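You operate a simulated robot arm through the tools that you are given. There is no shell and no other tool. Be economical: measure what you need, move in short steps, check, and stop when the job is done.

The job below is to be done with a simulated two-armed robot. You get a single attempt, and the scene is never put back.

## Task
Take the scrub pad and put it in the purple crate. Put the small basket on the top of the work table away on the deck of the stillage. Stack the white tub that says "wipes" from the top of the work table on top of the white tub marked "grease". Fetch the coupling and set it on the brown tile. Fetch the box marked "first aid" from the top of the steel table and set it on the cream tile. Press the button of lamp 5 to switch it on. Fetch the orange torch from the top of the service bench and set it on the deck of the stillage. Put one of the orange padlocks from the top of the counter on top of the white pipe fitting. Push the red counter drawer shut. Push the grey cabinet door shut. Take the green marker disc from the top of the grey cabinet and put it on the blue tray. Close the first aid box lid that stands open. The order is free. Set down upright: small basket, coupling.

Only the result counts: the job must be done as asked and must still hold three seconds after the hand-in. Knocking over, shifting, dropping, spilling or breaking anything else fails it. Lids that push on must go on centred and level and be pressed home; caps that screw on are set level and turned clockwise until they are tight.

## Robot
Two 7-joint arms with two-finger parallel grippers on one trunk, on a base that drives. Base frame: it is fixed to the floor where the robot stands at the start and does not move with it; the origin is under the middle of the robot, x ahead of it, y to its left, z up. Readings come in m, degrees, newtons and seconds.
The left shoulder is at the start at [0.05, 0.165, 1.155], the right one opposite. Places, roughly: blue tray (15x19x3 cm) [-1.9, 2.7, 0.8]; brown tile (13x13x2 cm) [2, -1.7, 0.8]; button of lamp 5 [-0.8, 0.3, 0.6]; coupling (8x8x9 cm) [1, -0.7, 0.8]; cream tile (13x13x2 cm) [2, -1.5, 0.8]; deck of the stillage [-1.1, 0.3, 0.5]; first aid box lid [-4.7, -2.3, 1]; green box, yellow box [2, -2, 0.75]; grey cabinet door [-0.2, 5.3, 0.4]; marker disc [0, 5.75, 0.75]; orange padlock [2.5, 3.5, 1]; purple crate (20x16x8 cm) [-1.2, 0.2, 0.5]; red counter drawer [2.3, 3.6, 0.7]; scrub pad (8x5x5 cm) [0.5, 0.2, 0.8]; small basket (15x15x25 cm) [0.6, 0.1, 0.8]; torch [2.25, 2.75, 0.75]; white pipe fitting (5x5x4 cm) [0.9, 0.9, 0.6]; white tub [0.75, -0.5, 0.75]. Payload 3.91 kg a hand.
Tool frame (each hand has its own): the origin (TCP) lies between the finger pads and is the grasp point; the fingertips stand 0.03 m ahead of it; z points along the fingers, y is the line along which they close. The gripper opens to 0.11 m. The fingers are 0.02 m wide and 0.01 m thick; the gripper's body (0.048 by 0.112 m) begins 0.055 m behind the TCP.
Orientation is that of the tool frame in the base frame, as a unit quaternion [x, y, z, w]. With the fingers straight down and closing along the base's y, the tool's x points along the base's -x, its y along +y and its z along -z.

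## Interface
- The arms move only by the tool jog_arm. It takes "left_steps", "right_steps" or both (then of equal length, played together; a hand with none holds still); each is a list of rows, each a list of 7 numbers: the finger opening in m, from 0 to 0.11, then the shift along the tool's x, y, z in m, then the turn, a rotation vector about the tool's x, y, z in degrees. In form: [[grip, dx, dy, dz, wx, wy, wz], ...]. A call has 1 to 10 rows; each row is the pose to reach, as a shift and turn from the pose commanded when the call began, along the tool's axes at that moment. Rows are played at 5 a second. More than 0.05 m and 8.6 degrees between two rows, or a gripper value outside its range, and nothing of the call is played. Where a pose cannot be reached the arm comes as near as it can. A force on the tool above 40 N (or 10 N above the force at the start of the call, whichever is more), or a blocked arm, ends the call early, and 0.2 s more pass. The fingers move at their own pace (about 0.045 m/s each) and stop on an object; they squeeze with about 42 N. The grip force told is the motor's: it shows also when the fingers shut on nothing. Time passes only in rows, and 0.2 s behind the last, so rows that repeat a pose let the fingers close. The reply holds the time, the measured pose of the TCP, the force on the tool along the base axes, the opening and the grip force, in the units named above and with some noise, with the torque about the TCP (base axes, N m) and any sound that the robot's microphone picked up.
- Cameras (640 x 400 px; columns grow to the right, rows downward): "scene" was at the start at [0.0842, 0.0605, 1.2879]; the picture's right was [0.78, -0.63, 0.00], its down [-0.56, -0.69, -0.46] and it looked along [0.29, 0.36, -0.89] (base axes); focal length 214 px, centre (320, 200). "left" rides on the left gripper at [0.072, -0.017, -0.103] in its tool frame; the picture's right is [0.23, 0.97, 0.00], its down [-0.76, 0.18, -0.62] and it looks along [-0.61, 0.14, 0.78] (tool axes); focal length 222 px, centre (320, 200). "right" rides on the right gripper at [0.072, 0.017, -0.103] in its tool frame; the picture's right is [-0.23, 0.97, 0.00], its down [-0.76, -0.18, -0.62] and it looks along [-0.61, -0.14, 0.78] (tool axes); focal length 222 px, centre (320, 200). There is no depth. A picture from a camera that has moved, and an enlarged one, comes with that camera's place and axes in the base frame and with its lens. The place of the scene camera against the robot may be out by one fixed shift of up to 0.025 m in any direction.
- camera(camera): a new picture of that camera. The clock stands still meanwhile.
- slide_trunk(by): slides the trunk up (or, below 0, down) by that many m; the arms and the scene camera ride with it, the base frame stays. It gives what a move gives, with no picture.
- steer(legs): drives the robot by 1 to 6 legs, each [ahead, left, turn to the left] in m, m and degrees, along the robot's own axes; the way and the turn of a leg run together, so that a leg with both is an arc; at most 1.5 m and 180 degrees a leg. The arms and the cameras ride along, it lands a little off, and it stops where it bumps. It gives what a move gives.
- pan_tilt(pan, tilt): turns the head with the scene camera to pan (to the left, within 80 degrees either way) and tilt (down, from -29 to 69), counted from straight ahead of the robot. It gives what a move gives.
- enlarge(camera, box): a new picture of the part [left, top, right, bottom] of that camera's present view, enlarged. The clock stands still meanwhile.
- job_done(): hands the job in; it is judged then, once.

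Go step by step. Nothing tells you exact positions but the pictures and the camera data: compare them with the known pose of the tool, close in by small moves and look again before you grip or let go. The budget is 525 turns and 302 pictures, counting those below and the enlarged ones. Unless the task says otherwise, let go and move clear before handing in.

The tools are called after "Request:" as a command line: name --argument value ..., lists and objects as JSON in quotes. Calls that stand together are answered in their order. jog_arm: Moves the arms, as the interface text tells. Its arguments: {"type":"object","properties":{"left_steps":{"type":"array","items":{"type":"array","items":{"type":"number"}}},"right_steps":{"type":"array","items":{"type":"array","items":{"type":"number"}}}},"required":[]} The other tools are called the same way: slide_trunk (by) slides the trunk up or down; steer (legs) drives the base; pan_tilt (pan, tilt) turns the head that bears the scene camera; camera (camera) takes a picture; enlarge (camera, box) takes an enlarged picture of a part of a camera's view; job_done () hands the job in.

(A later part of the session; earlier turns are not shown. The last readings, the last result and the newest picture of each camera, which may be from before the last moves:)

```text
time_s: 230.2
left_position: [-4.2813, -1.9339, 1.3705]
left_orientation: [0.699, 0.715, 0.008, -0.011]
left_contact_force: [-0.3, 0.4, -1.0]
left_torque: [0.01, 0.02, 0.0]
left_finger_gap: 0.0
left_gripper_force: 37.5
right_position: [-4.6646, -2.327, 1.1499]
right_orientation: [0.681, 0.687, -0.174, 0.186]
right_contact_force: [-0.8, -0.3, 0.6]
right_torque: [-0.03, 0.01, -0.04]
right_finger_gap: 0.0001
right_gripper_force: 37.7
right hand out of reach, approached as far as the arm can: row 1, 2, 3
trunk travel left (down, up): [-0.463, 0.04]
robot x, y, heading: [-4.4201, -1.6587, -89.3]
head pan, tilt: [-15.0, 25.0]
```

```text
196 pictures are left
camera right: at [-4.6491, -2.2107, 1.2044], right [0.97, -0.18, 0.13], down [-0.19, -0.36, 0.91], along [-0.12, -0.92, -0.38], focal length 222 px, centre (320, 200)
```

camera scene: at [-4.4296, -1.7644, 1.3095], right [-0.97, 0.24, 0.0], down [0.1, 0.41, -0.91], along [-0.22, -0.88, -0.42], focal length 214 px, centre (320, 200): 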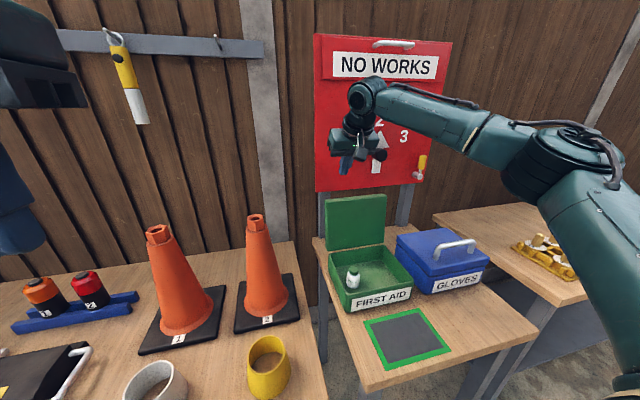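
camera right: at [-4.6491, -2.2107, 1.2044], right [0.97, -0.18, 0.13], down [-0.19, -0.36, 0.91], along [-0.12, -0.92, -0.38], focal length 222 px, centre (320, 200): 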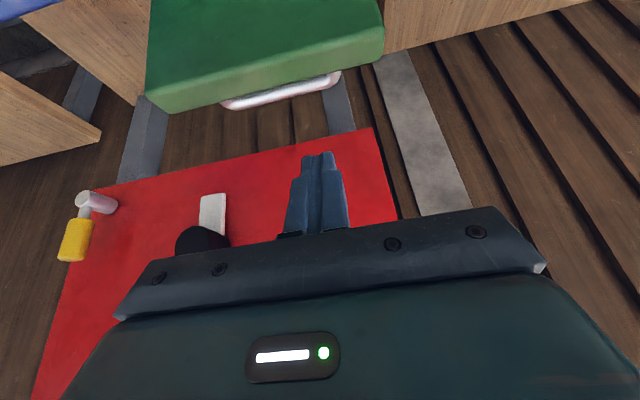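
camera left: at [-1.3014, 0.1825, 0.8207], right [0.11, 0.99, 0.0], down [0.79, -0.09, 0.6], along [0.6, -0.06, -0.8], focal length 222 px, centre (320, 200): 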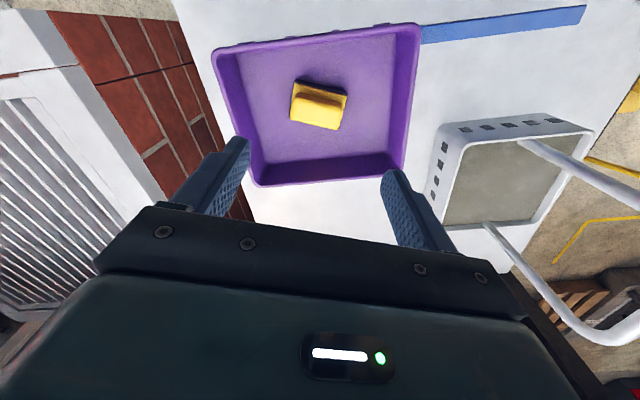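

Request:
steer --legs '[[0.03, 0, 0]]'

Request:
jog_arm --right_steps '[[0, 0.01, 0, 0.03, 0, 0, 0], [0, 0.025, 0, 0.06, 0, 0, 0], [0, 0.03, 0, 0.07, 0, 0, 0]]'

Request:
camera --camera "right"

```text
time_s: 231.1
left_position: [-4.2816, -1.9614, 1.3704]
left_orientation: [0.698, 0.716, 0.009, -0.013]
left_contact_force: [0.2, -0.2, 0.8]
left_torque: [0.04, 0.04, 0.02]
left_finger_gap: 0.0
left_gripper_force: 37.1
right_position: [-4.6638, -2.3562, 1.1489]
right_orientation: [0.68, 0.688, -0.173, 0.186]
right_contact_force: [0.0, -0.6, -0.8]
right_torque: [0.01, 0.0, 0.01]
right_finger_gap: 0.0
right_gripper_force: 37.8
trunk travel left (down, up): [-0.463, 0.04]
robot x, y, heading: [-4.4207, -1.6884, -88.7]
head pan, tilt: [-15.0, 25.0]
```

```text
time_s: 231.8
left_position: [-4.2806, -1.9616, 1.37]
left_orientation: [0.698, 0.716, 0.008, -0.012]
left_contact_force: [0.6, 0.6, 0.2]
left_torque: [0.02, -0.03, 0.0]
left_finger_gap: 0.0
left_gripper_force: 37.9
right_position: [-4.67, -2.3448, 1.0852]
right_orientation: [0.68, 0.687, -0.175, 0.188]
right_contact_force: [-0.2, 0.4, -0.9]
right_torque: [0.01, -0.01, 0.0]
right_finger_gap: 0.0
right_gripper_force: 38.0
right hand out of reach, approached as far as the arm can: row 1, 2, 3
trunk travel left (down, up): [-0.463, 0.04]
robot x, y, heading: [-4.4222, -1.6864, -88.6]
head pan, tilt: [-15.0, 25.0]
```

```text
195 pictures are left
camera right: at [-4.6559, -2.2297, 1.1397], right [0.97, -0.18, 0.13], down [-0.19, -0.36, 0.92], along [-0.12, -0.92, -0.38], focal length 222 px, centre (320, 200)
```

right: 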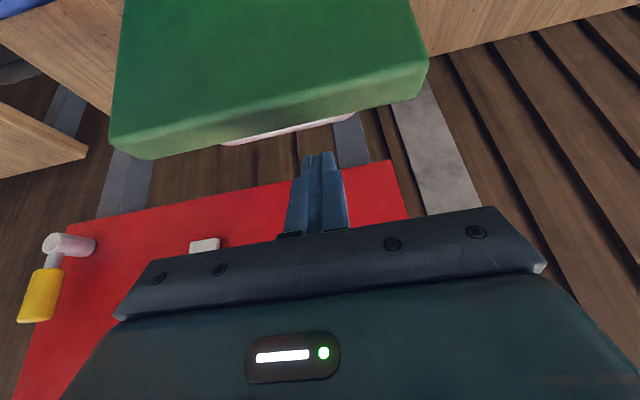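

Request:
slide_trunk --by -0.04

Request:
camera --camera "right"

Request:
camera --camera "scene"

```text
time_s: 232.7
left_position: [-4.2807, -1.9608, 1.3306]
left_orientation: [0.698, 0.716, 0.009, -0.011]
left_contact_force: [0.0, 0.0, -0.3]
left_torque: [0.0, -0.02, -0.02]
left_finger_gap: 0.0003
left_gripper_force: 37.7
right_position: [-4.6704, -2.3462, 1.0469]
right_orientation: [0.68, 0.687, -0.175, 0.189]
right_contact_force: [-0.9, -3.0, 13.4]
right_torque: [0.04, -0.07, 0.06]
right_finger_gap: 0.0001
right_gripper_force: 37.3
trunk travel left (down, up): [-0.423, 0.08]
robot x, y, heading: [-4.4233, -1.689, -88.9]
head pan, tilt: [-15.0, 25.0]
```

```text
194 pictures are left
camera right: at [-4.6553, -2.2297, 1.1018], right [0.97, -0.18, 0.13], down [-0.19, -0.35, 0.92], along [-0.12, -0.92, -0.38], focal length 222 px, centre (320, 200)
```

right: 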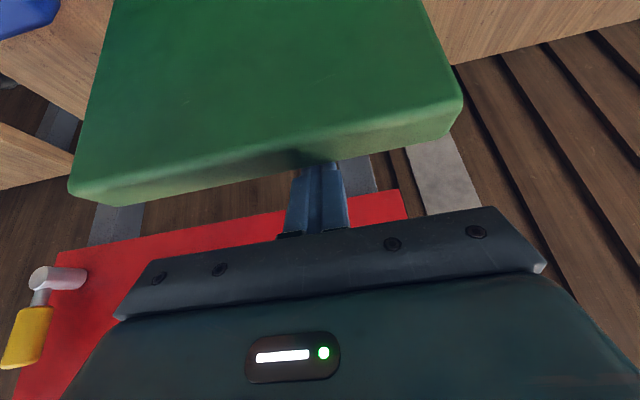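

```text
193 pictures are left
camera scene: at [-4.4283, -1.793, 1.3896], right [-0.97, 0.24, 0.0], down [0.1, 0.41, -0.91], along [-0.22, -0.88, -0.42], focal length 214 px, centre (320, 200)
```

scene: 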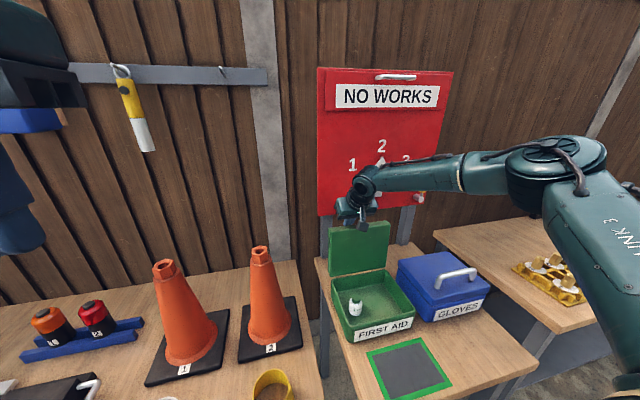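

Request:
jog_arm --right_steps '[[0, -0.003, 0, -0.005, 0, 0, 0], [0, 0.0157, 0, -0.0229, 0, 0, 0], [0, 0.0373, 0, -0.0354, 0, 0, 0], [0, 0.0653, 0, -0.0469, 0, 0, 0], [0, 0.0953, 0, -0.055, 0, 0, 0]]'

Request:
camera --camera "scene"

Request:
camera --camera "right"

```text
time_s: 233.9
left_position: [-4.282, -1.9617, 1.3301]
left_orientation: [0.698, 0.716, 0.009, -0.012]
left_contact_force: [-0.3, -0.7, -0.1]
left_torque: [-0.01, -0.03, 0.0]
left_finger_gap: 0.0002
left_gripper_force: 37.3
right_position: [-4.6718, -2.2362, 1.0469]
right_orientation: [0.68, 0.688, -0.174, 0.186]
right_contact_force: [-0.6, 0.4, 0.0]
right_torque: [0.01, 0.0, -0.01]
right_finger_gap: 0.0001
right_gripper_force: 36.9
trunk travel left (down, up): [-0.423, 0.08]
robot x, y, heading: [-4.4264, -1.6886, -89.2]
head pan, tilt: [-15.0, 25.0]
```

```text
192 pictures are left
camera scene: at [-4.4288, -1.7936, 1.3895], right [-0.97, 0.24, 0.0], down [0.1, 0.41, -0.91], along [-0.22, -0.88, -0.42], focal length 214 px, centre (320, 200)
```

scene: 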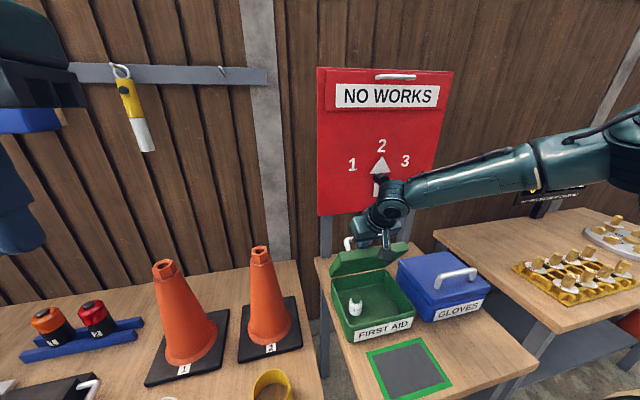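

```text
191 pictures are left
camera right: at [-4.6575, -2.1201, 1.1012], right [0.98, -0.18, 0.13], down [-0.19, -0.36, 0.92], along [-0.12, -0.92, -0.38], focal length 222 px, centre (320, 200)
```

right: 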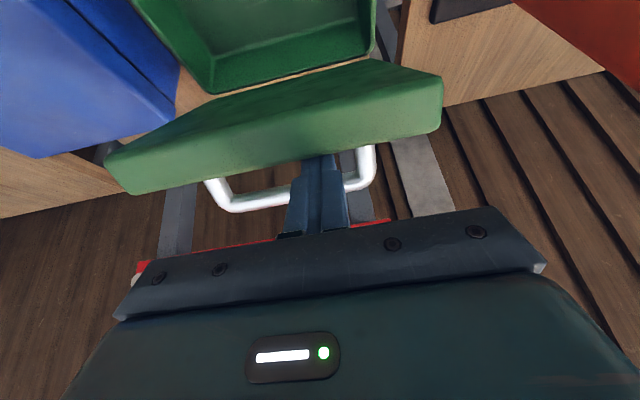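

Request:
jog_arm --right_steps '[[0, 0, 0, -0.03, 0, 0, 0], [0, 0, 0, -0.06, 0, 0, 0], [0, 0, 0, -0.09, 0, 0, 0]]'

Request:
camera --camera "right"

Request:
camera --camera "scene"

```text
time_s: 234.7
left_position: [-4.28, -1.9617, 1.3308]
left_orientation: [0.698, 0.716, 0.009, -0.012]
left_contact_force: [0.4, -0.6, -0.1]
left_torque: [0.0, 0.01, 0.02]
left_finger_gap: 0.0002
left_gripper_force: 37.8
right_position: [-4.6732, -2.1914, 1.1251]
right_orientation: [0.679, 0.688, -0.175, 0.188]
right_contact_force: [0.6, 0.4, -0.2]
right_torque: [0.02, -0.02, 0.0]
right_finger_gap: 0.0
right_gripper_force: 37.8
trunk travel left (down, up): [-0.423, 0.08]
robot x, y, heading: [-4.4201, -1.6902, -88.9]
head pan, tilt: [-15.0, 25.0]
```

```text
190 pictures are left
camera right: at [-4.6576, -2.0763, 1.1799], right [0.97, -0.18, 0.13], down [-0.19, -0.36, 0.91], along [-0.12, -0.92, -0.38], focal length 222 px, centre (320, 200)
```

right: 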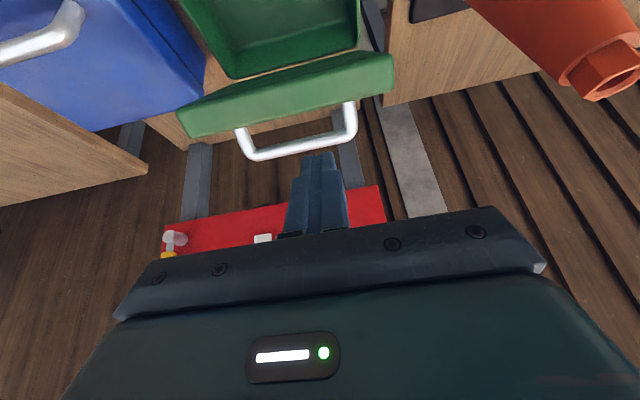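

```text
189 pictures are left
camera scene: at [-4.4286, -1.7932, 1.3895], right [-0.97, 0.24, 0.0], down [0.1, 0.41, -0.91], along [-0.22, -0.88, -0.42], focal length 214 px, centre (320, 200)
```

scene: 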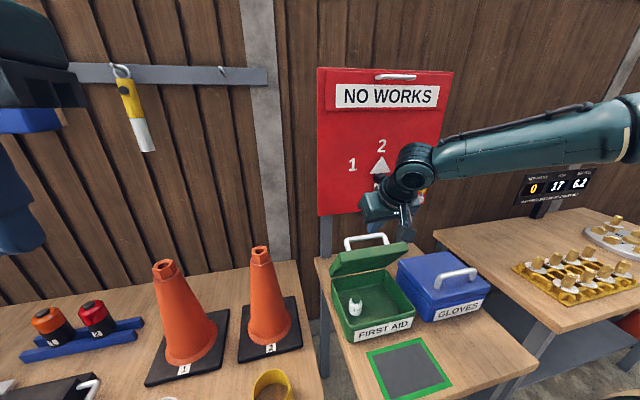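

Request:
jog_arm --right_steps '[[0, 0.031, 0, 0.034, 0, 0, 0], [0, 0.062, 0, 0.068, 0, 0, 0], [0, 0.086, 0, 0.089, 0, 0, 0], [0, 0.114, 0, 0.113, 0, 0, 0]]'

Request:
camera --camera "scene"

Request:
camera --camera "right"

```text
time_s: 235.7
left_position: [-4.2813, -1.9624, 1.3298]
left_orientation: [0.698, 0.716, 0.008, -0.011]
left_contact_force: [0.0, -0.3, -0.8]
left_torque: [0.03, -0.03, 0.02]
left_finger_gap: 0.0003
left_gripper_force: 37.8
right_position: [-4.6719, -2.149, 0.9702]
right_orientation: [0.68, 0.688, -0.173, 0.188]
right_contact_force: [0.0, 0.2, -0.7]
right_torque: [0.01, -0.02, 0.0]
right_finger_gap: 0.0003
right_gripper_force: 37.5
trunk travel left (down, up): [-0.423, 0.08]
robot x, y, heading: [-4.4207, -1.6856, -88.8]
head pan, tilt: [-15.0, 25.0]
```

```text
188 pictures are left
camera scene: at [-4.4291, -1.7943, 1.3894], right [-0.97, 0.24, 0.0], down [0.1, 0.41, -0.91], along [-0.22, -0.88, -0.42], focal length 214 px, centre (320, 200)
```

scene: 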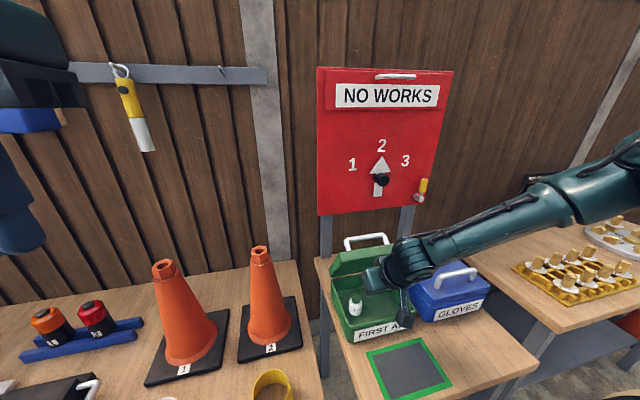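

```text
187 pictures are left
camera right: at [-4.6568, -2.0331, 1.0248], right [0.97, -0.18, 0.13], down [-0.19, -0.36, 0.91], along [-0.12, -0.92, -0.38], focal length 222 px, centre (320, 200)
```

right: 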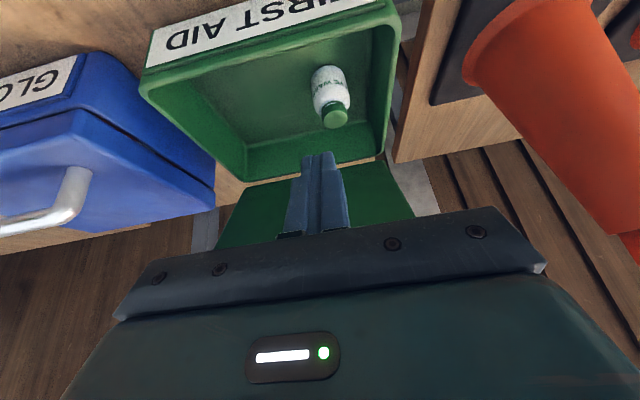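

Request:
jog_arm --right_steps '[[0, -0.0225, 0, -0.039, 0, 0, 0], [0, -0.045, 0.02, -0.078, 0, 0, 0], [0, -0.065, 0.045, -0.1126, 0, 0, 0], [0, -0.0996, 0.059, -0.0926, 0, 0, 0], [0, -0.1343, 0.059, -0.0726, 0, 0, 0], [0, -0.1646, 0.059, -0.0551, 0, 0, 0]]'

Request:
camera --camera "right"

```text
time_s: 237.1
left_position: [-4.2817, -1.9629, 1.329]
left_orientation: [0.698, 0.716, 0.009, -0.011]
left_contact_force: [0.3, -1.0, -1.0]
left_torque: [-0.02, 0.0, -0.01]
left_finger_gap: 0.0002
left_gripper_force: 38.2
right_position: [-4.6149, -2.2636, 1.0986]
right_orientation: [0.68, 0.688, -0.173, 0.186]
right_contact_force: [-0.2, 0.3, 0.2]
right_torque: [0.03, -0.03, -0.04]
right_finger_gap: 0.0
right_gripper_force: 37.3
trunk travel left (down, up): [-0.423, 0.08]
robot x, y, heading: [-4.4222, -1.6832, -88.9]
head pan, tilt: [-15.0, 25.0]
```

```text
186 pictures are left
camera right: at [-4.5996, -2.1489, 1.1536], right [0.98, -0.18, 0.13], down [-0.19, -0.36, 0.91], along [-0.12, -0.92, -0.38], focal length 222 px, centre (320, 200)
```

right: 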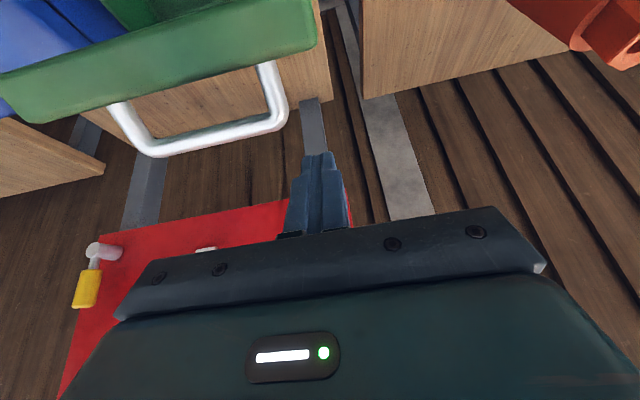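

Request:
jog_arm --right_steps '[[0, 0.02, -0.004, 0.0346, 0, 0, 0], [0, 0.04, -0.004, 0.0693, 0, 0, 0], [0, 0.066, -0.004, 0.0543, 0, 0, 0], [0, 0.0945, -0.004, 0.0436, 0, 0, 0], [0, 0.1279, -0.004, 0.0416, 0, 0, 0]]'

Request:
camera --camera "right"

Request:
camera --camera "scene"

```text
time_s: 238.3
left_position: [-4.2807, -1.9613, 1.3309]
left_orientation: [0.699, 0.715, 0.009, -0.011]
left_contact_force: [-0.4, 1.0, 0.2]
left_torque: [0.0, 0.0, -0.02]
left_finger_gap: 0.0
left_gripper_force: 37.8
right_position: [-4.622, -2.1703, 1.0008]
right_orientation: [0.68, 0.688, -0.173, 0.188]
right_contact_force: [0.9, -0.2, -0.1]
right_torque: [-0.05, 0.02, 0.02]
right_finger_gap: 0.0002
right_gripper_force: 37.4
trunk travel left (down, up): [-0.423, 0.08]
robot x, y, heading: [-4.4197, -1.6889, -88.7]
head pan, tilt: [-15.0, 25.0]
```

```text
185 pictures are left
camera right: at [-4.6056, -2.0554, 1.0552], right [0.98, -0.18, 0.13], down [-0.19, -0.36, 0.92], along [-0.12, -0.92, -0.38], focal length 222 px, centre (320, 200)
```

right: 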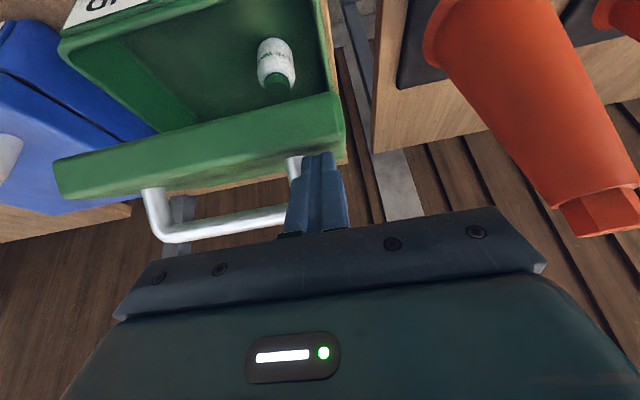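

```text
184 pictures are left
camera scene: at [-4.4289, -1.7935, 1.3895], right [-0.97, 0.24, 0.0], down [0.1, 0.41, -0.91], along [-0.22, -0.88, -0.42], focal length 214 px, centre (320, 200)
```

scene: 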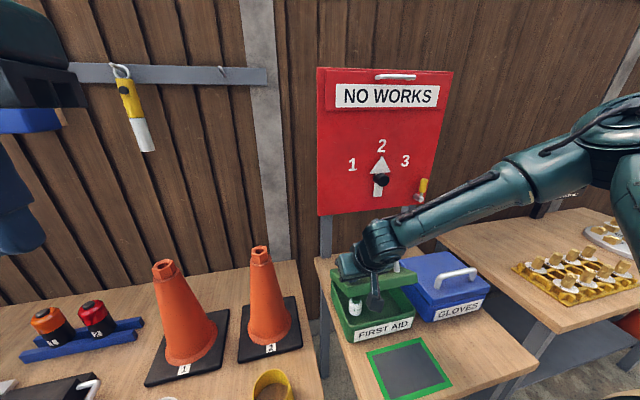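

Request:
jog_arm --right_steps '[[0, 0.0341, 0, 0.0092, 0, 0, 0], [0, 0.0665, 0, 0.0251, 0, 0, 0], [0, 0.0926, 0, 0.0504, 0, 0, 0], [0, 0.112, 0, 0.0739, 0, 0, 0]]'

Request:
camera --camera "right"

Request:
camera --camera "scene"

```text
time_s: 239.1
left_position: [-4.2803, -1.9617, 1.3297]
left_orientation: [0.699, 0.715, 0.009, -0.011]
left_contact_force: [0.2, -1.2, -0.3]
left_torque: [0.05, 0.04, -0.01]
left_finger_gap: 0.0
left_gripper_force: 38.0
right_position: [-4.619, -2.1196, 0.9287]
right_orientation: [0.678, 0.687, -0.178, 0.191]
right_contact_force: [-4.3, 12.9, 16.6]
right_torque: [0.22, 0.24, -0.03]
right_finger_gap: 0.0
right_gripper_force: 37.8
trunk travel left (down, up): [-0.423, 0.08]
robot x, y, heading: [-4.4209, -1.6849, -89.0]
head pan, tilt: [-15.0, 25.0]
stopped in row 3 (right hand): the force on the tool passed its limit (the readings are from after the stop); the commanded pose is now the measured one
```

```text
183 pictures are left
camera right: at [-4.6038, -2.0039, 0.9824], right [0.98, -0.18, 0.13], down [-0.18, -0.35, 0.92], along [-0.12, -0.92, -0.37], focal length 222 px, centre (320, 200)
```

right: 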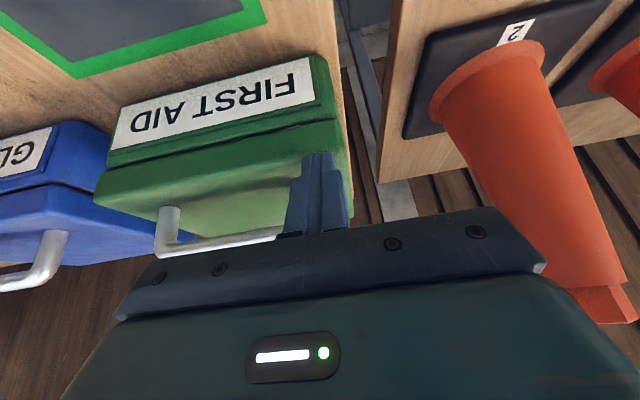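

```text
182 pictures are left
camera scene: at [-4.4289, -1.7922, 1.3899], right [-0.97, 0.24, 0.0], down [0.1, 0.41, -0.91], along [-0.22, -0.88, -0.42], focal length 214 px, centre (320, 200)
```

scene: 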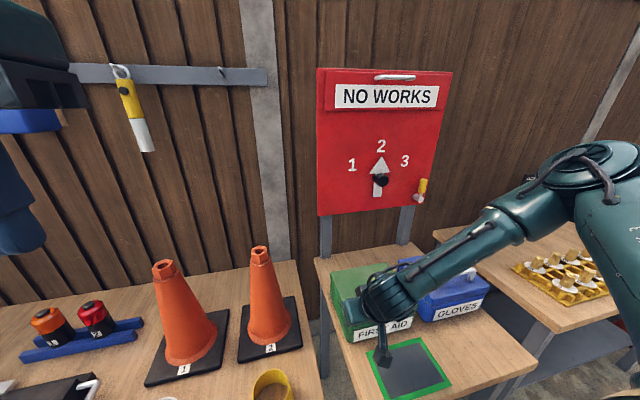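

Request:
jog_arm --right_steps '[[0, -0.02, 0, -0.035, 0, 0, 0], [0, -0.04, 0, -0.07, 0, 0, 0], [0, -0.06, 0, -0.105, 0, 0, 0], [0, -0.05, 0, -0.145, 0, 8, 0], [0, -0.02, 0, -0.165, 0, 16, 0], [0, 0.01, 0, -0.185, 0, 24, 0], [0, 0.04, 0, -0.205, 0, 30, 0]]'

Request:
enlarge --camera "scene" --box '[290, 220, 510, 380]'

```text
time_s: 240.7
left_position: [-4.2813, -1.9616, 1.3299]
left_orientation: [0.698, 0.716, 0.009, -0.012]
left_contact_force: [-1.0, -0.7, 0.3]
left_torque: [-0.02, -0.03, -0.04]
left_finger_gap: 0.0
left_gripper_force: 36.9
right_position: [-4.6224, -1.9836, 1.0868]
right_orientation: [0.702, 0.712, 0.004, 0.006]
right_contact_force: [-0.2, -0.3, 0.0]
right_torque: [0.02, 0.01, -0.01]
right_finger_gap: 0.0
right_gripper_force: 37.4
trunk travel left (down, up): [-0.423, 0.08]
robot x, y, heading: [-4.422, -1.6881, -88.8]
head pan, tilt: [-15.0, 25.0]
```

```text
2.50 times, centred on (400, 300) of scene
camera zoom: at [-4.429, -1.7935, 1.3895], right [-0.97, 0.24, 0.0], down [0.1, 0.41, -0.91], along [-0.22, -0.88, -0.42], focal length 536 px, centre (120, -50)
```

zoom: 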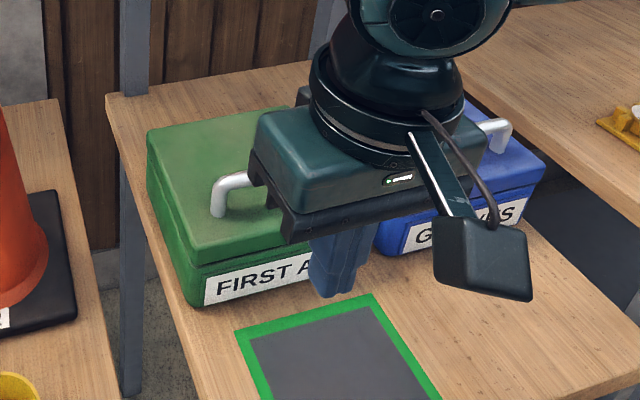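

Request:
steer --legs '[[-0.45, 0, -1.1], [0, 1.3, 0], [0, 1.29, 0]]'

```text
time_s: 255.5
left_position: [-1.7251, -1.4921, 1.3295]
left_orientation: [0.7, 0.714, 0.008, -0.012]
left_contact_force: [-0.9, 0.2, 0.0]
left_torque: [-0.01, -0.01, 0.01]
left_finger_gap: 0.0002
left_gripper_force: 37.9
right_position: [-2.0683, -1.5147, 1.0851]
right_orientation: [0.702, 0.712, 0.003, 0.006]
right_contact_force: [-0.2, -0.2, 1.0]
right_torque: [0.0, 0.0, 0.01]
right_finger_gap: 0.0
right_gripper_force: 37.6
trunk travel left (down, up): [-0.423, 0.08]
robot x, y, heading: [-1.8629, -1.2177, -89.3]
head pan, tilt: [-15.0, 25.0]
```

Request:
steer --legs '[[0, 0.06, -0.7], [-1.45, 0, 0], [-0.3, -0.1, 0], [-1.4, 0, 0]]'

```text
time_s: 271.6
left_position: [-1.7775, 1.6762, 1.3298]
left_orientation: [0.707, 0.707, 0.009, -0.011]
left_contact_force: [-0.6, -0.3, 0.0]
left_torque: [-0.02, -0.03, 0.02]
left_finger_gap: 0.0
left_gripper_force: 38.1
right_position: [-2.1205, 1.6624, 1.086]
right_orientation: [0.71, 0.704, 0.003, 0.007]
right_contact_force: [0.2, 0.1, -0.3]
right_torque: [-0.01, 0.0, 0.03]
right_finger_gap: 0.0
right_gripper_force: 37.3
trunk travel left (down, up): [-0.423, 0.08]
robot x, y, heading: [-1.9135, 1.9529, -90.1]
head pan, tilt: [-15.0, 25.0]
```

Request:
steer --legs '[[0, 1.36, 0], [0, 0, 180]]'

Request:
pan_tilt --pan 0 --tilt 25

Request:
camera --camera "scene"

```text
time_s: 285.6
left_position: [-0.6758, 2.2166, 1.3306]
left_orientation: [-0.677, 0.736, -0.012, -0.01]
left_contact_force: [-0.8, 0.3, 0.6]
left_torque: [-0.01, 0.02, 0.01]
left_finger_gap: 0.0
left_gripper_force: 37.6
right_position: [-0.3347, 2.2014, 1.086]
right_orientation: [-0.674, 0.739, 0.006, -0.002]
right_contact_force: [1.2, -0.3, 0.1]
right_torque: [0.0, 0.0, -0.02]
right_finger_gap: 0.0
right_gripper_force: 37.4
trunk travel left (down, up): [-0.423, 0.08]
robot x, y, heading: [-0.5643, 1.9265, 84.8]
head pan, tilt: [-15.0, 25.0]
```

```text
time_s: 286.4
left_position: [-0.6762, 2.2161, 1.3305]
left_orientation: [-0.678, 0.735, -0.011, -0.01]
left_contact_force: [0.5, 0.1, -1.3]
left_torque: [-0.02, -0.01, 0.01]
left_finger_gap: 0.0
left_gripper_force: 37.5
right_position: [-0.3335, 2.2014, 1.0849]
right_orientation: [-0.675, 0.738, 0.006, -0.002]
right_contact_force: [-0.6, -0.4, 1.0]
right_torque: [-0.04, 0.03, 0.01]
right_finger_gap: 0.0001
right_gripper_force: 37.5
trunk travel left (down, up): [-0.423, 0.08]
robot x, y, heading: [-0.5644, 1.9289, 85.1]
head pan, tilt: [0.0, 25.0]
```

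```text
180 pictures are left
camera scene: at [-0.539, 2.0588, 1.3894], right [1.0, -0.09, 0.0], down [-0.04, -0.42, -0.91], along [0.08, 0.9, -0.42], focal length 214 px, centre (320, 200)
```

scene: 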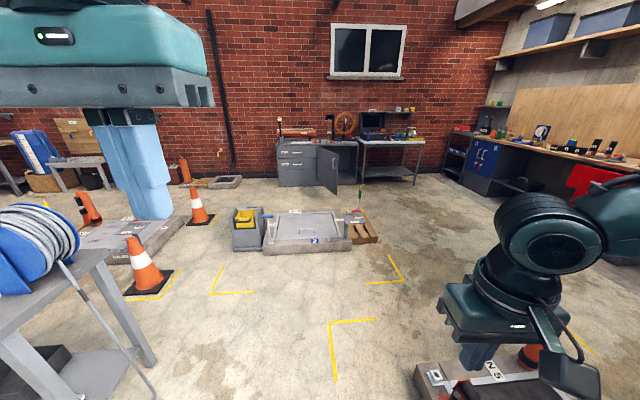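

Request:
enlarge --camera "scene" --box '[260, 100, 440, 220]'

```text
3.33 times, centred on (350, 160) of scene
camera zoom: at [-0.539, 2.0588, 1.3894], right [1.0, -0.09, 0.0], down [-0.04, -0.42, -0.91], along [0.08, 0.9, -0.42], focal length 715 px, centre (220, 333)
```

zoom: 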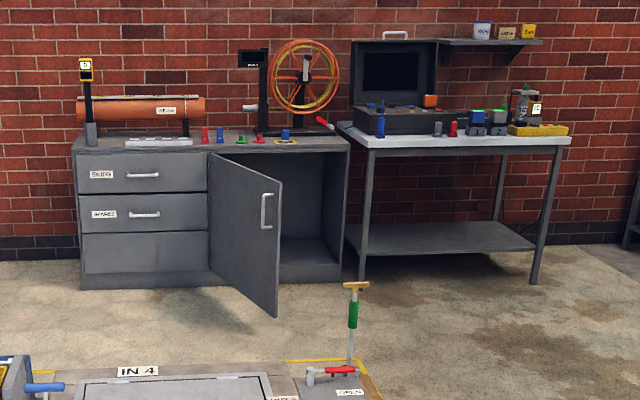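

Request:
steer --legs '[[0, 0, 5], [1.35, 0, 0], [0, -1.3, 0], [1.4, 0, 0]]'

Request:
pan_tilt --pan 35 --tilt 35

Request:
camera --camera "scene"

```text
time_s: 306.3
left_position: [0.674, 4.9219, 1.3297]
left_orientation: [-0.689, 0.725, -0.012, -0.01]
left_contact_force: [0.6, 0.8, 0.3]
left_torque: [-0.02, -0.02, 0.0]
left_finger_gap: 0.0
left_gripper_force: 37.1
right_position: [1.0171, 4.9196, 1.0862]
right_orientation: [-0.686, 0.728, 0.006, -0.001]
right_contact_force: [-0.2, -0.6, 0.1]
right_torque: [-0.01, 0.02, -0.01]
right_finger_gap: 0.0
right_gripper_force: 37.8
trunk travel left (down, up): [-0.423, 0.08]
robot x, y, heading: [0.7962, 4.6367, 86.9]
head pan, tilt: [0.0, 25.0]
```

```text
time_s: 307.3
left_position: [0.6744, 4.9227, 1.3302]
left_orientation: [-0.689, 0.725, -0.012, -0.009]
left_contact_force: [0.0, -0.4, -0.3]
left_torque: [-0.02, 0.02, -0.02]
left_finger_gap: 0.0
left_gripper_force: 37.6
right_position: [1.017, 4.9195, 1.0857]
right_orientation: [-0.686, 0.728, 0.006, -0.002]
right_contact_force: [0.2, 0.7, -0.5]
right_torque: [0.01, -0.04, 0.0]
right_finger_gap: 0.0001
right_gripper_force: 37.5
trunk travel left (down, up): [-0.423, 0.08]
robot x, y, heading: [0.797, 4.6374, 86.7]
head pan, tilt: [35.0, 35.0]
```

```text
178 pictures are left
camera scene: at [0.7644, 4.7527, 1.3737], right [0.85, 0.53, 0.0], down [0.3, -0.49, -0.82], along [-0.43, 0.7, -0.57], focal length 214 px, centre (320, 200)
```

scene: 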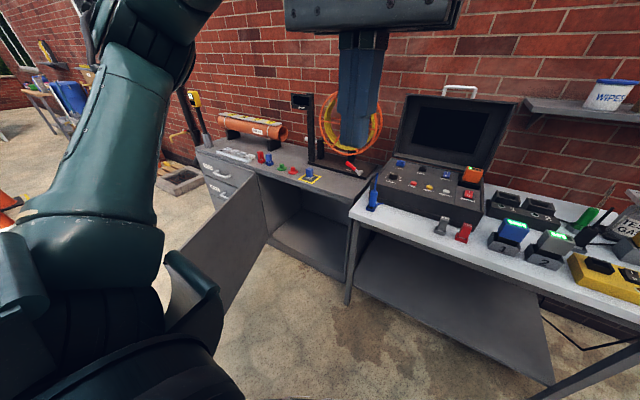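

Request:
jog_arm --right_steps '[[0, 0.01, -0.01, -0.04, 0, 0, 0], [0, 0.02, -0.02, -0.08, 0, 0, 0], [0, 0.03, -0.03, -0.12, 0, 0, 0], [0, 0.04, -0.04, -0.16, 0, 0, 0]]'

Request:
steer --legs '[[0.4, 0, 3.3], [0, 0.22, 0]]'

Request:
pan_tilt --pan 40 --tilt 45

Request:
camera --camera "scene"

Request:
camera --camera "left"

```text
time_s: 308.3
left_position: [0.6735, 4.9241, 1.3306]
left_orientation: [-0.689, 0.725, -0.011, -0.01]
left_contact_force: [0.4, 0.2, 0.4]
left_torque: [-0.01, 0.02, -0.01]
left_finger_gap: 0.0
left_gripper_force: 37.6
right_position: [1.0577, 4.8739, 1.2442]
right_orientation: [-0.686, 0.728, 0.005, -0.003]
right_contact_force: [-0.6, 0.3, -0.6]
right_torque: [0.02, -0.01, 0.0]
right_finger_gap: 0.0
right_gripper_force: 37.5
trunk travel left (down, up): [-0.423, 0.08]
robot x, y, heading: [0.7959, 4.6385, 87.2]
head pan, tilt: [35.0, 35.0]
```

```text
time_s: 312.0
left_position: [0.4486, 5.308, 1.3298]
left_orientation: [0.71, -0.704, 0.011, 0.009]
left_contact_force: [-0.7, -0.4, 0.9]
left_torque: [0.0, -0.02, 0.03]
left_finger_gap: 0.0
left_gripper_force: 37.9
right_position: [0.8354, 5.2844, 1.2444]
right_orientation: [0.708, -0.707, -0.006, 0.003]
right_contact_force: [-0.3, -0.4, -0.1]
right_torque: [0.03, -0.04, 0.0]
right_finger_gap: 0.0
right_gripper_force: 37.5
trunk travel left (down, up): [-0.423, 0.08]
robot x, y, heading: [0.5878, 5.0329, 90.1]
head pan, tilt: [35.0, 35.0]
```

```text
time_s: 312.8
left_position: [0.4516, 5.3083, 1.3301]
left_orientation: [0.71, -0.704, 0.011, 0.01]
left_contact_force: [0.1, 1.1, -0.7]
left_torque: [0.05, -0.03, 0.0]
left_finger_gap: 0.0003
left_gripper_force: 38.1
right_position: [0.8352, 5.2835, 1.2431]
right_orientation: [0.708, -0.706, -0.007, 0.003]
right_contact_force: [0.3, -1.2, -0.3]
right_torque: [0.0, 0.04, 0.0]
right_finger_gap: 0.0
right_gripper_force: 37.9
trunk travel left (down, up): [-0.423, 0.08]
robot x, y, heading: [0.5857, 5.0305, 90.3]
head pan, tilt: [40.0, 45.0]
```

```text
177 pictures are left
camera scene: at [0.55, 5.1328, 1.3589], right [0.76, 0.65, 0.0], down [0.46, -0.54, -0.71], along [-0.46, 0.54, -0.71], focal length 214 px, centre (320, 200)
```

scene: 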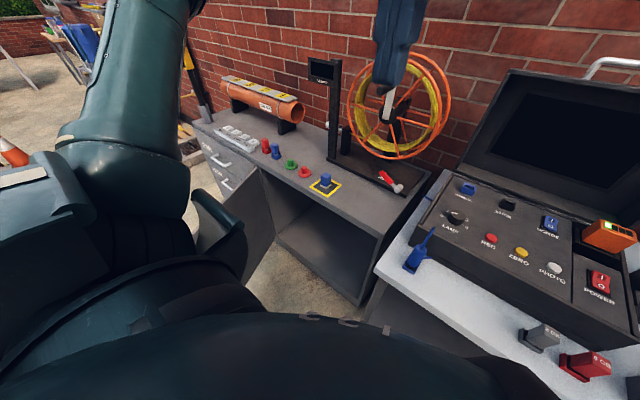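

```text
176 pictures are left
camera left: at [0.467, 5.2382, 1.435], right [-0.97, -0.24, 0.0], down [-0.19, 0.78, 0.6], along [-0.14, 0.58, -0.8], focal length 222 px, centre (320, 200)
```

left: 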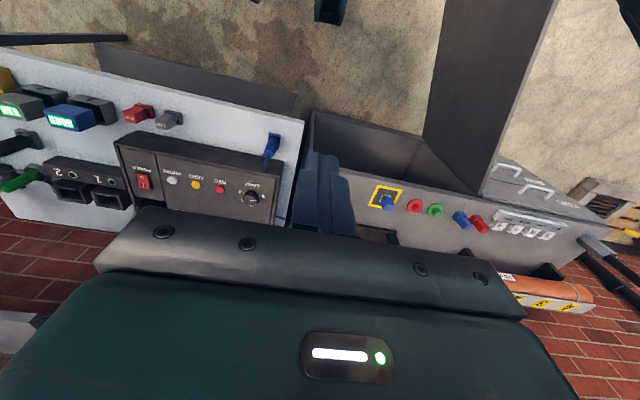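

Request:
steer --legs '[[0.06, 0.15, 0], [0, 0, 60]]'

Request:
camera --camera "left"

Request:
pan_tilt --pan 0 --tilt 45

Request:
camera --camera "scene"

```text
time_s: 316.8
left_position: [0.1269, 5.1112, 1.3291]
left_orientation: [0.967, -0.256, 0.014, 0.002]
left_contact_force: [-0.2, -0.8, 0.6]
left_torque: [-0.02, 0.03, 0.01]
left_finger_gap: 0.0
left_gripper_force: 38.0
right_position: [0.3411, 5.4318, 1.2414]
right_orientation: [0.966, -0.26, -0.005, 0.006]
right_contact_force: [0.1, 1.2, -0.1]
right_torque: [0.0, 0.0, 0.01]
right_finger_gap: 0.0
right_gripper_force: 37.5
trunk travel left (down, up): [-0.423, 0.08]
robot x, y, heading: [0.4341, 5.0873, 150.3]
head pan, tilt: [40.0, 45.0]
```

```text
175 pictures are left
camera left: at [0.1941, 5.0899, 1.435], right [-0.28, -0.96, 0.0], down [-0.77, 0.23, 0.6], along [-0.58, 0.17, -0.8], focal length 222 px, centre (320, 200)
```

left: 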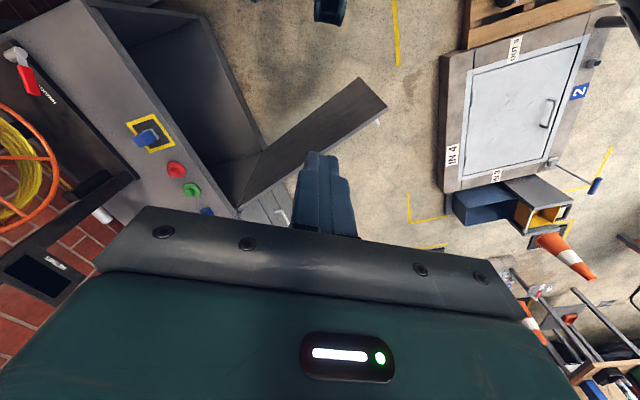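

```text
time_s: 317.9
left_position: [0.1264, 5.1104, 1.3291]
left_orientation: [0.967, -0.255, 0.015, 0.002]
left_contact_force: [-0.1, -0.6, 0.7]
left_torque: [-0.04, 0.04, 0.03]
left_finger_gap: 0.0002
left_gripper_force: 37.7
right_position: [0.3397, 5.4316, 1.2418]
right_orientation: [0.966, -0.259, -0.004, 0.006]
right_contact_force: [0.4, 0.3, -0.2]
right_torque: [0.01, -0.02, -0.01]
right_finger_gap: 0.0002
right_gripper_force: 38.2
trunk travel left (down, up): [-0.423, 0.08]
robot x, y, heading: [0.4314, 5.0922, 150.1]
head pan, tilt: [0.0, 45.0]
```

```text
174 pictures are left
camera scene: at [0.3548, 5.1557, 1.3589], right [0.5, 0.87, 0.0], down [0.61, -0.35, -0.71], along [-0.61, 0.35, -0.71], focal length 214 px, centre (320, 200)
```

scene: 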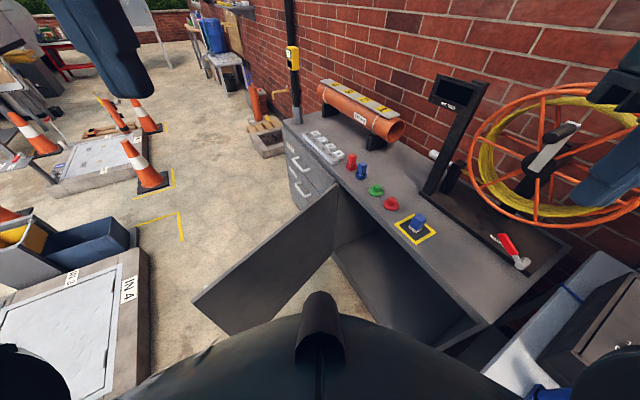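

Request:
jog_arm --right_steps '[[0, 0, 0, -0.04, 0, 0, 0], [0, 0, 0, -0.08, 0, 0, 0], [0, 0, 0, -0.12, 0, 0, 0]]'

Request:
steer --legs '[[0, 0, 13]]'

```text
time_s: 318.7
left_position: [0.127, 5.1092, 1.3296]
left_orientation: [0.967, -0.255, 0.015, 0.001]
left_contact_force: [-0.8, -0.1, 0.3]
left_torque: [0.02, 0.01, 0.04]
left_finger_gap: 0.0
left_gripper_force: 37.6
right_position: [0.3403, 5.4327, 1.3643]
right_orientation: [0.966, -0.259, -0.005, 0.005]
right_contact_force: [0.5, -0.2, -1.0]
right_torque: [-0.01, 0.01, -0.01]
right_finger_gap: 0.0
right_gripper_force: 37.7
trunk travel left (down, up): [-0.423, 0.08]
robot x, y, heading: [0.4356, 5.0885, 150.2]
head pan, tilt: [0.0, 45.0]
```

```text
time_s: 319.9
left_position: [0.1295, 5.042, 1.3304]
left_orientation: [0.989, -0.146, 0.015, 0.0]
left_contact_force: [0.2, -1.1, -0.3]
left_torque: [0.02, -0.05, 0.02]
left_finger_gap: 0.0002
left_gripper_force: 37.7
right_position: [0.2669, 5.4053, 1.3639]
right_orientation: [0.989, -0.15, -0.004, 0.006]
right_contact_force: [0.6, -0.4, -0.1]
right_torque: [0.0, -0.02, -0.01]
right_finger_gap: 0.0
right_gripper_force: 37.3
trunk travel left (down, up): [-0.423, 0.08]
robot x, y, heading: [0.4364, 5.0872, 163.0]
head pan, tilt: [0.0, 45.0]
```

Request:
jog_arm --left_steps '[[0, -0.032, 0.02, 0.025, 0, 0, 0], [0, -0.065, 0.039, 0.05, 0, 0, 0], [0, -0.097, 0.059, 0.075, 0, 0, 0], [0, -0.13, 0.079, 0.1, 0, 0, 0], [0, -0.162, 0.098, 0.125, 0, 0, 0], [0, -0.194, 0.118, 0.15, 0, 0, 0], [0, -0.194, 0.118, 0.195, 0, 0, 0], [0, -0.194, 0.118, 0.24, 0, 0, 0], [0, -0.194, 0.118, 0.285, 0, 0, 0], [0, -0.194, 0.118, 0.33, 0, 0, 0]]'

Request:
camera --camera "scene"

Request:
camera --camera "left"

```text
time_s: 322.1
left_position: [-0.0776, 4.982, 0.9956]
left_orientation: [0.989, -0.146, 0.015, 0.001]
left_contact_force: [0.2, 0.2, -0.4]
left_torque: [-0.01, 0.02, -0.01]
left_finger_gap: 0.0
left_gripper_force: 37.4
right_position: [0.2662, 5.4062, 1.3639]
right_orientation: [0.989, -0.15, -0.003, 0.006]
right_contact_force: [-0.6, 1.4, 1.1]
right_torque: [0.01, 0.02, 0.0]
right_finger_gap: 0.0001
right_gripper_force: 37.9
trunk travel left (down, up): [-0.423, 0.08]
robot x, y, heading: [0.4361, 5.089, 162.8]
head pan, tilt: [0.0, 45.0]
```

```text
173 pictures are left
camera scene: at [0.3447, 5.133, 1.3589], right [0.29, 0.96, 0.0], down [0.68, -0.21, -0.71], along [-0.68, 0.21, -0.71], focal length 214 px, centre (320, 200)
```

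scene: 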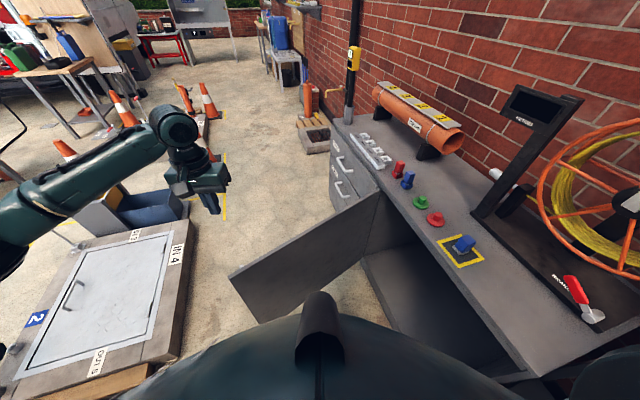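

```text
172 pictures are left
camera left: at [-0.0081, 4.9782, 1.1003], right [-0.06, -1.0, 0.0], down [-0.8, 0.05, 0.6], along [-0.6, 0.04, -0.8], focal length 222 px, centre (320, 200)
```

left: 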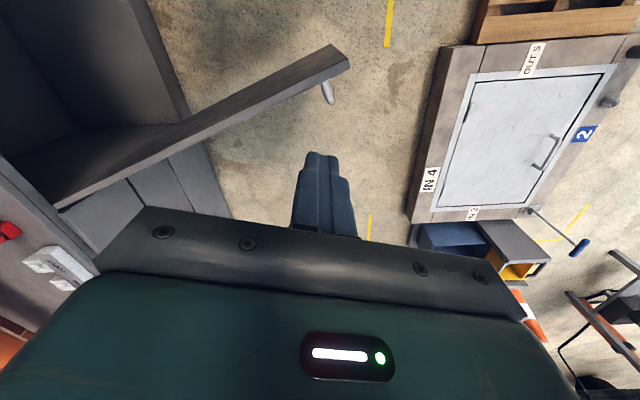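

Request:
jog_arm --left_steps '[[0, -0.024, -0.034, 0, 0, 0, 0], [0, -0.048, -0.067, 0, 0, 0, 0], [0, -0.072, -0.101, 0, 0, 0, 0], [0, -0.072, -0.101, 0.045, 0, 0, 0], [0, -0.072, -0.101, 0.09, 0, 0, 0], [0, -0.072, -0.101, 0.135, 0, 0, 0], [0, -0.072, -0.101, 0.18, 0, 0, 0]]'

Request:
camera --camera "left"

```text
time_s: 323.7
left_position: [-0.1163, 5.0983, 0.8103]
left_orientation: [0.989, -0.145, 0.015, 0.0]
left_contact_force: [0.3, -0.6, -0.4]
left_torque: [-0.01, -0.01, 0.04]
left_finger_gap: 0.0
left_gripper_force: 37.8
right_position: [0.2658, 5.4063, 1.3639]
right_orientation: [0.989, -0.151, -0.004, 0.007]
right_contact_force: [-0.3, 0.1, -0.9]
right_torque: [0.02, 0.02, 0.0]
right_finger_gap: 0.0001
right_gripper_force: 38.0
trunk travel left (down, up): [-0.423, 0.08]
robot x, y, heading: [0.4344, 5.0853, 163.0]
head pan, tilt: [0.0, 45.0]
```

```text
171 pictures are left
camera left: at [-0.0453, 5.0924, 0.9161], right [-0.06, -1.0, 0.0], down [-0.8, 0.05, 0.6], along [-0.6, 0.04, -0.8], focal length 222 px, centre (320, 200)
```

left: 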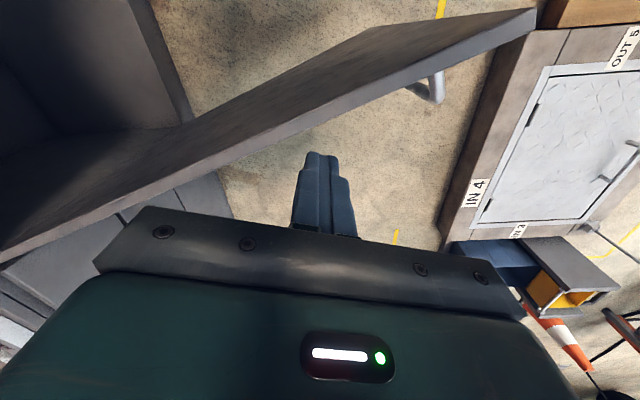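

Request:
jog_arm --left_steps '[[0, 0, 0, 0.045, 0, 0, 0], [0, 0, 0, 0.09, 0, 0, 0], [0, 0, 0, 0.135, 0, 0, 0], [0, 0, 0, 0.15, 0, 0, 0]]'

Request:
camera --camera "left"

```text
time_s: 324.3
left_position: [-0.1178, 5.0979, 0.7403]
left_orientation: [0.989, -0.146, 0.013, 0.003]
left_contact_force: [0.9, -4.8, 14.7]
left_torque: [-0.2, 0.07, -0.15]
left_finger_gap: 0.0002
left_gripper_force: 37.3
right_position: [0.2653, 5.405, 1.3637]
right_orientation: [0.989, -0.15, -0.003, 0.007]
right_contact_force: [-0.1, -0.2, 0.2]
right_torque: [-0.02, -0.03, 0.02]
right_finger_gap: 0.0
right_gripper_force: 37.5
trunk travel left (down, up): [-0.423, 0.08]
robot x, y, heading: [0.4351, 5.0912, 163.1]
head pan, tilt: [0.0, 45.0]
stopped in row 2 (left hand): the force on the tool passed its limit (the readings are from after the stop); the commanded pose is now the measured one
```

```text
170 pictures are left
camera left: at [-0.0472, 5.0923, 0.8452], right [-0.06, -1.0, 0.01], down [-0.8, 0.06, 0.6], along [-0.6, 0.03, -0.8], focal length 222 px, centre (320, 200)
```

left: 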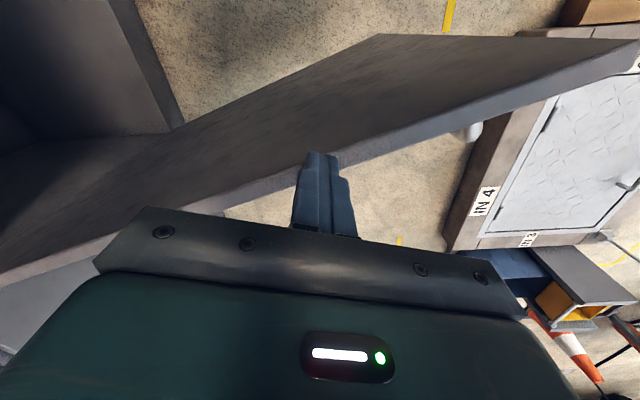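

Request:
jog_arm --left_steps '[[0, 0, 0, -0.02, 0, 0, 0], [0, -0.0326, 0.023, -0.02, 0, 0, 0], [0, -0.0326, 0.023, 0.02, 0, 0, 0], [0, -0.0326, 0.023, 0.06, 0, 0, 0], [0, -0.0326, 0.023, 0.075, 0, 0, 0]]'

Request:
camera --camera "left"

```text
time_s: 325.5
left_position: [-0.1421, 5.08, 0.6734]
left_orientation: [0.989, -0.147, 0.013, 0.002]
left_contact_force: [0.3, -1.1, 0.5]
left_torque: [0.01, -0.02, 0.0]
left_finger_gap: 0.0
left_gripper_force: 37.6
left hand out of reach, approached as far as the arm can: row 4, 5
right_position: [0.2655, 5.4049, 1.3632]
right_orientation: [0.989, -0.15, -0.003, 0.007]
right_contact_force: [0.2, 0.0, 0.7]
right_torque: [0.02, 0.0, 0.02]
right_finger_gap: 0.0001
right_gripper_force: 38.4
trunk travel left (down, up): [-0.423, 0.08]
robot x, y, heading: [0.4339, 5.0909, 162.8]
head pan, tilt: [0.0, 45.0]
```

```text
169 pictures are left
camera left: at [-0.0716, 5.0755, 0.7781], right [-0.07, -1.0, 0.01], down [-0.8, 0.06, 0.6], along [-0.6, 0.03, -0.8], focal length 222 px, centre (320, 200)
```

left: 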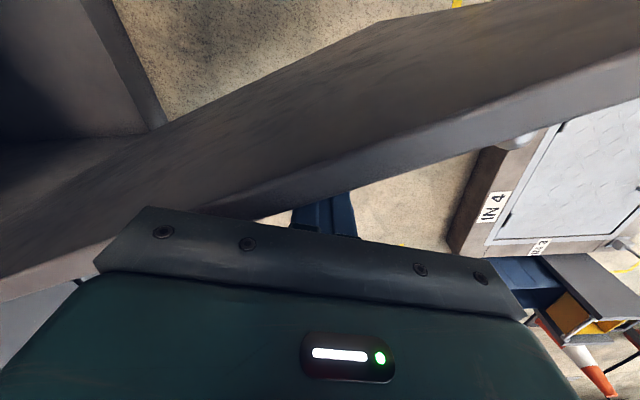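

Request:
steer --legs '[[-0.12, -0.06, 0]]'

Request:
camera --camera "left"

```text
time_s: 326.8
left_position: [-0.0113, 5.1024, 0.6717]
left_orientation: [0.989, -0.148, 0.014, 0.002]
left_contact_force: [-0.5, 0.3, -0.4]
left_torque: [-0.02, -0.01, 0.01]
left_finger_gap: 0.0
left_gripper_force: 37.8
right_position: [0.3973, 5.4278, 1.3634]
right_orientation: [0.988, -0.151, -0.003, 0.006]
right_contact_force: [0.7, 0.8, -0.4]
right_torque: [0.02, -0.01, 0.0]
right_finger_gap: 0.0001
right_gripper_force: 37.4
trunk travel left (down, up): [-0.423, 0.08]
robot x, y, heading: [0.5661, 5.1096, 162.4]
head pan, tilt: [0.0, 45.0]
```

```text
168 pictures are left
camera left: at [0.0591, 5.098, 0.7786], right [-0.07, -1.0, 0.01], down [-0.8, 0.06, 0.6], along [-0.6, 0.03, -0.8], focal length 222 px, centre (320, 200)
```

left: 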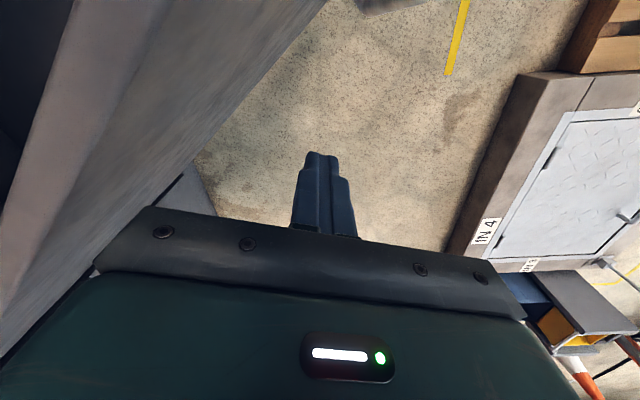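

Request:
camera --camera "scene"

```text
167 pictures are left
camera scene: at [0.4761, 5.1552, 1.359], right [0.3, 0.96, 0.0], down [0.67, -0.21, -0.71], along [-0.68, 0.21, -0.71], focal length 214 px, centre (320, 200)
```

scene: 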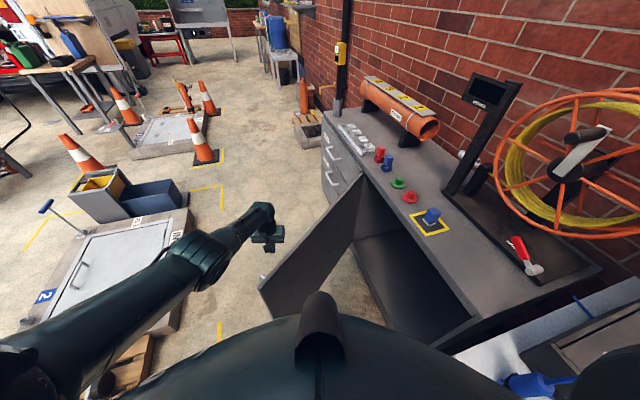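

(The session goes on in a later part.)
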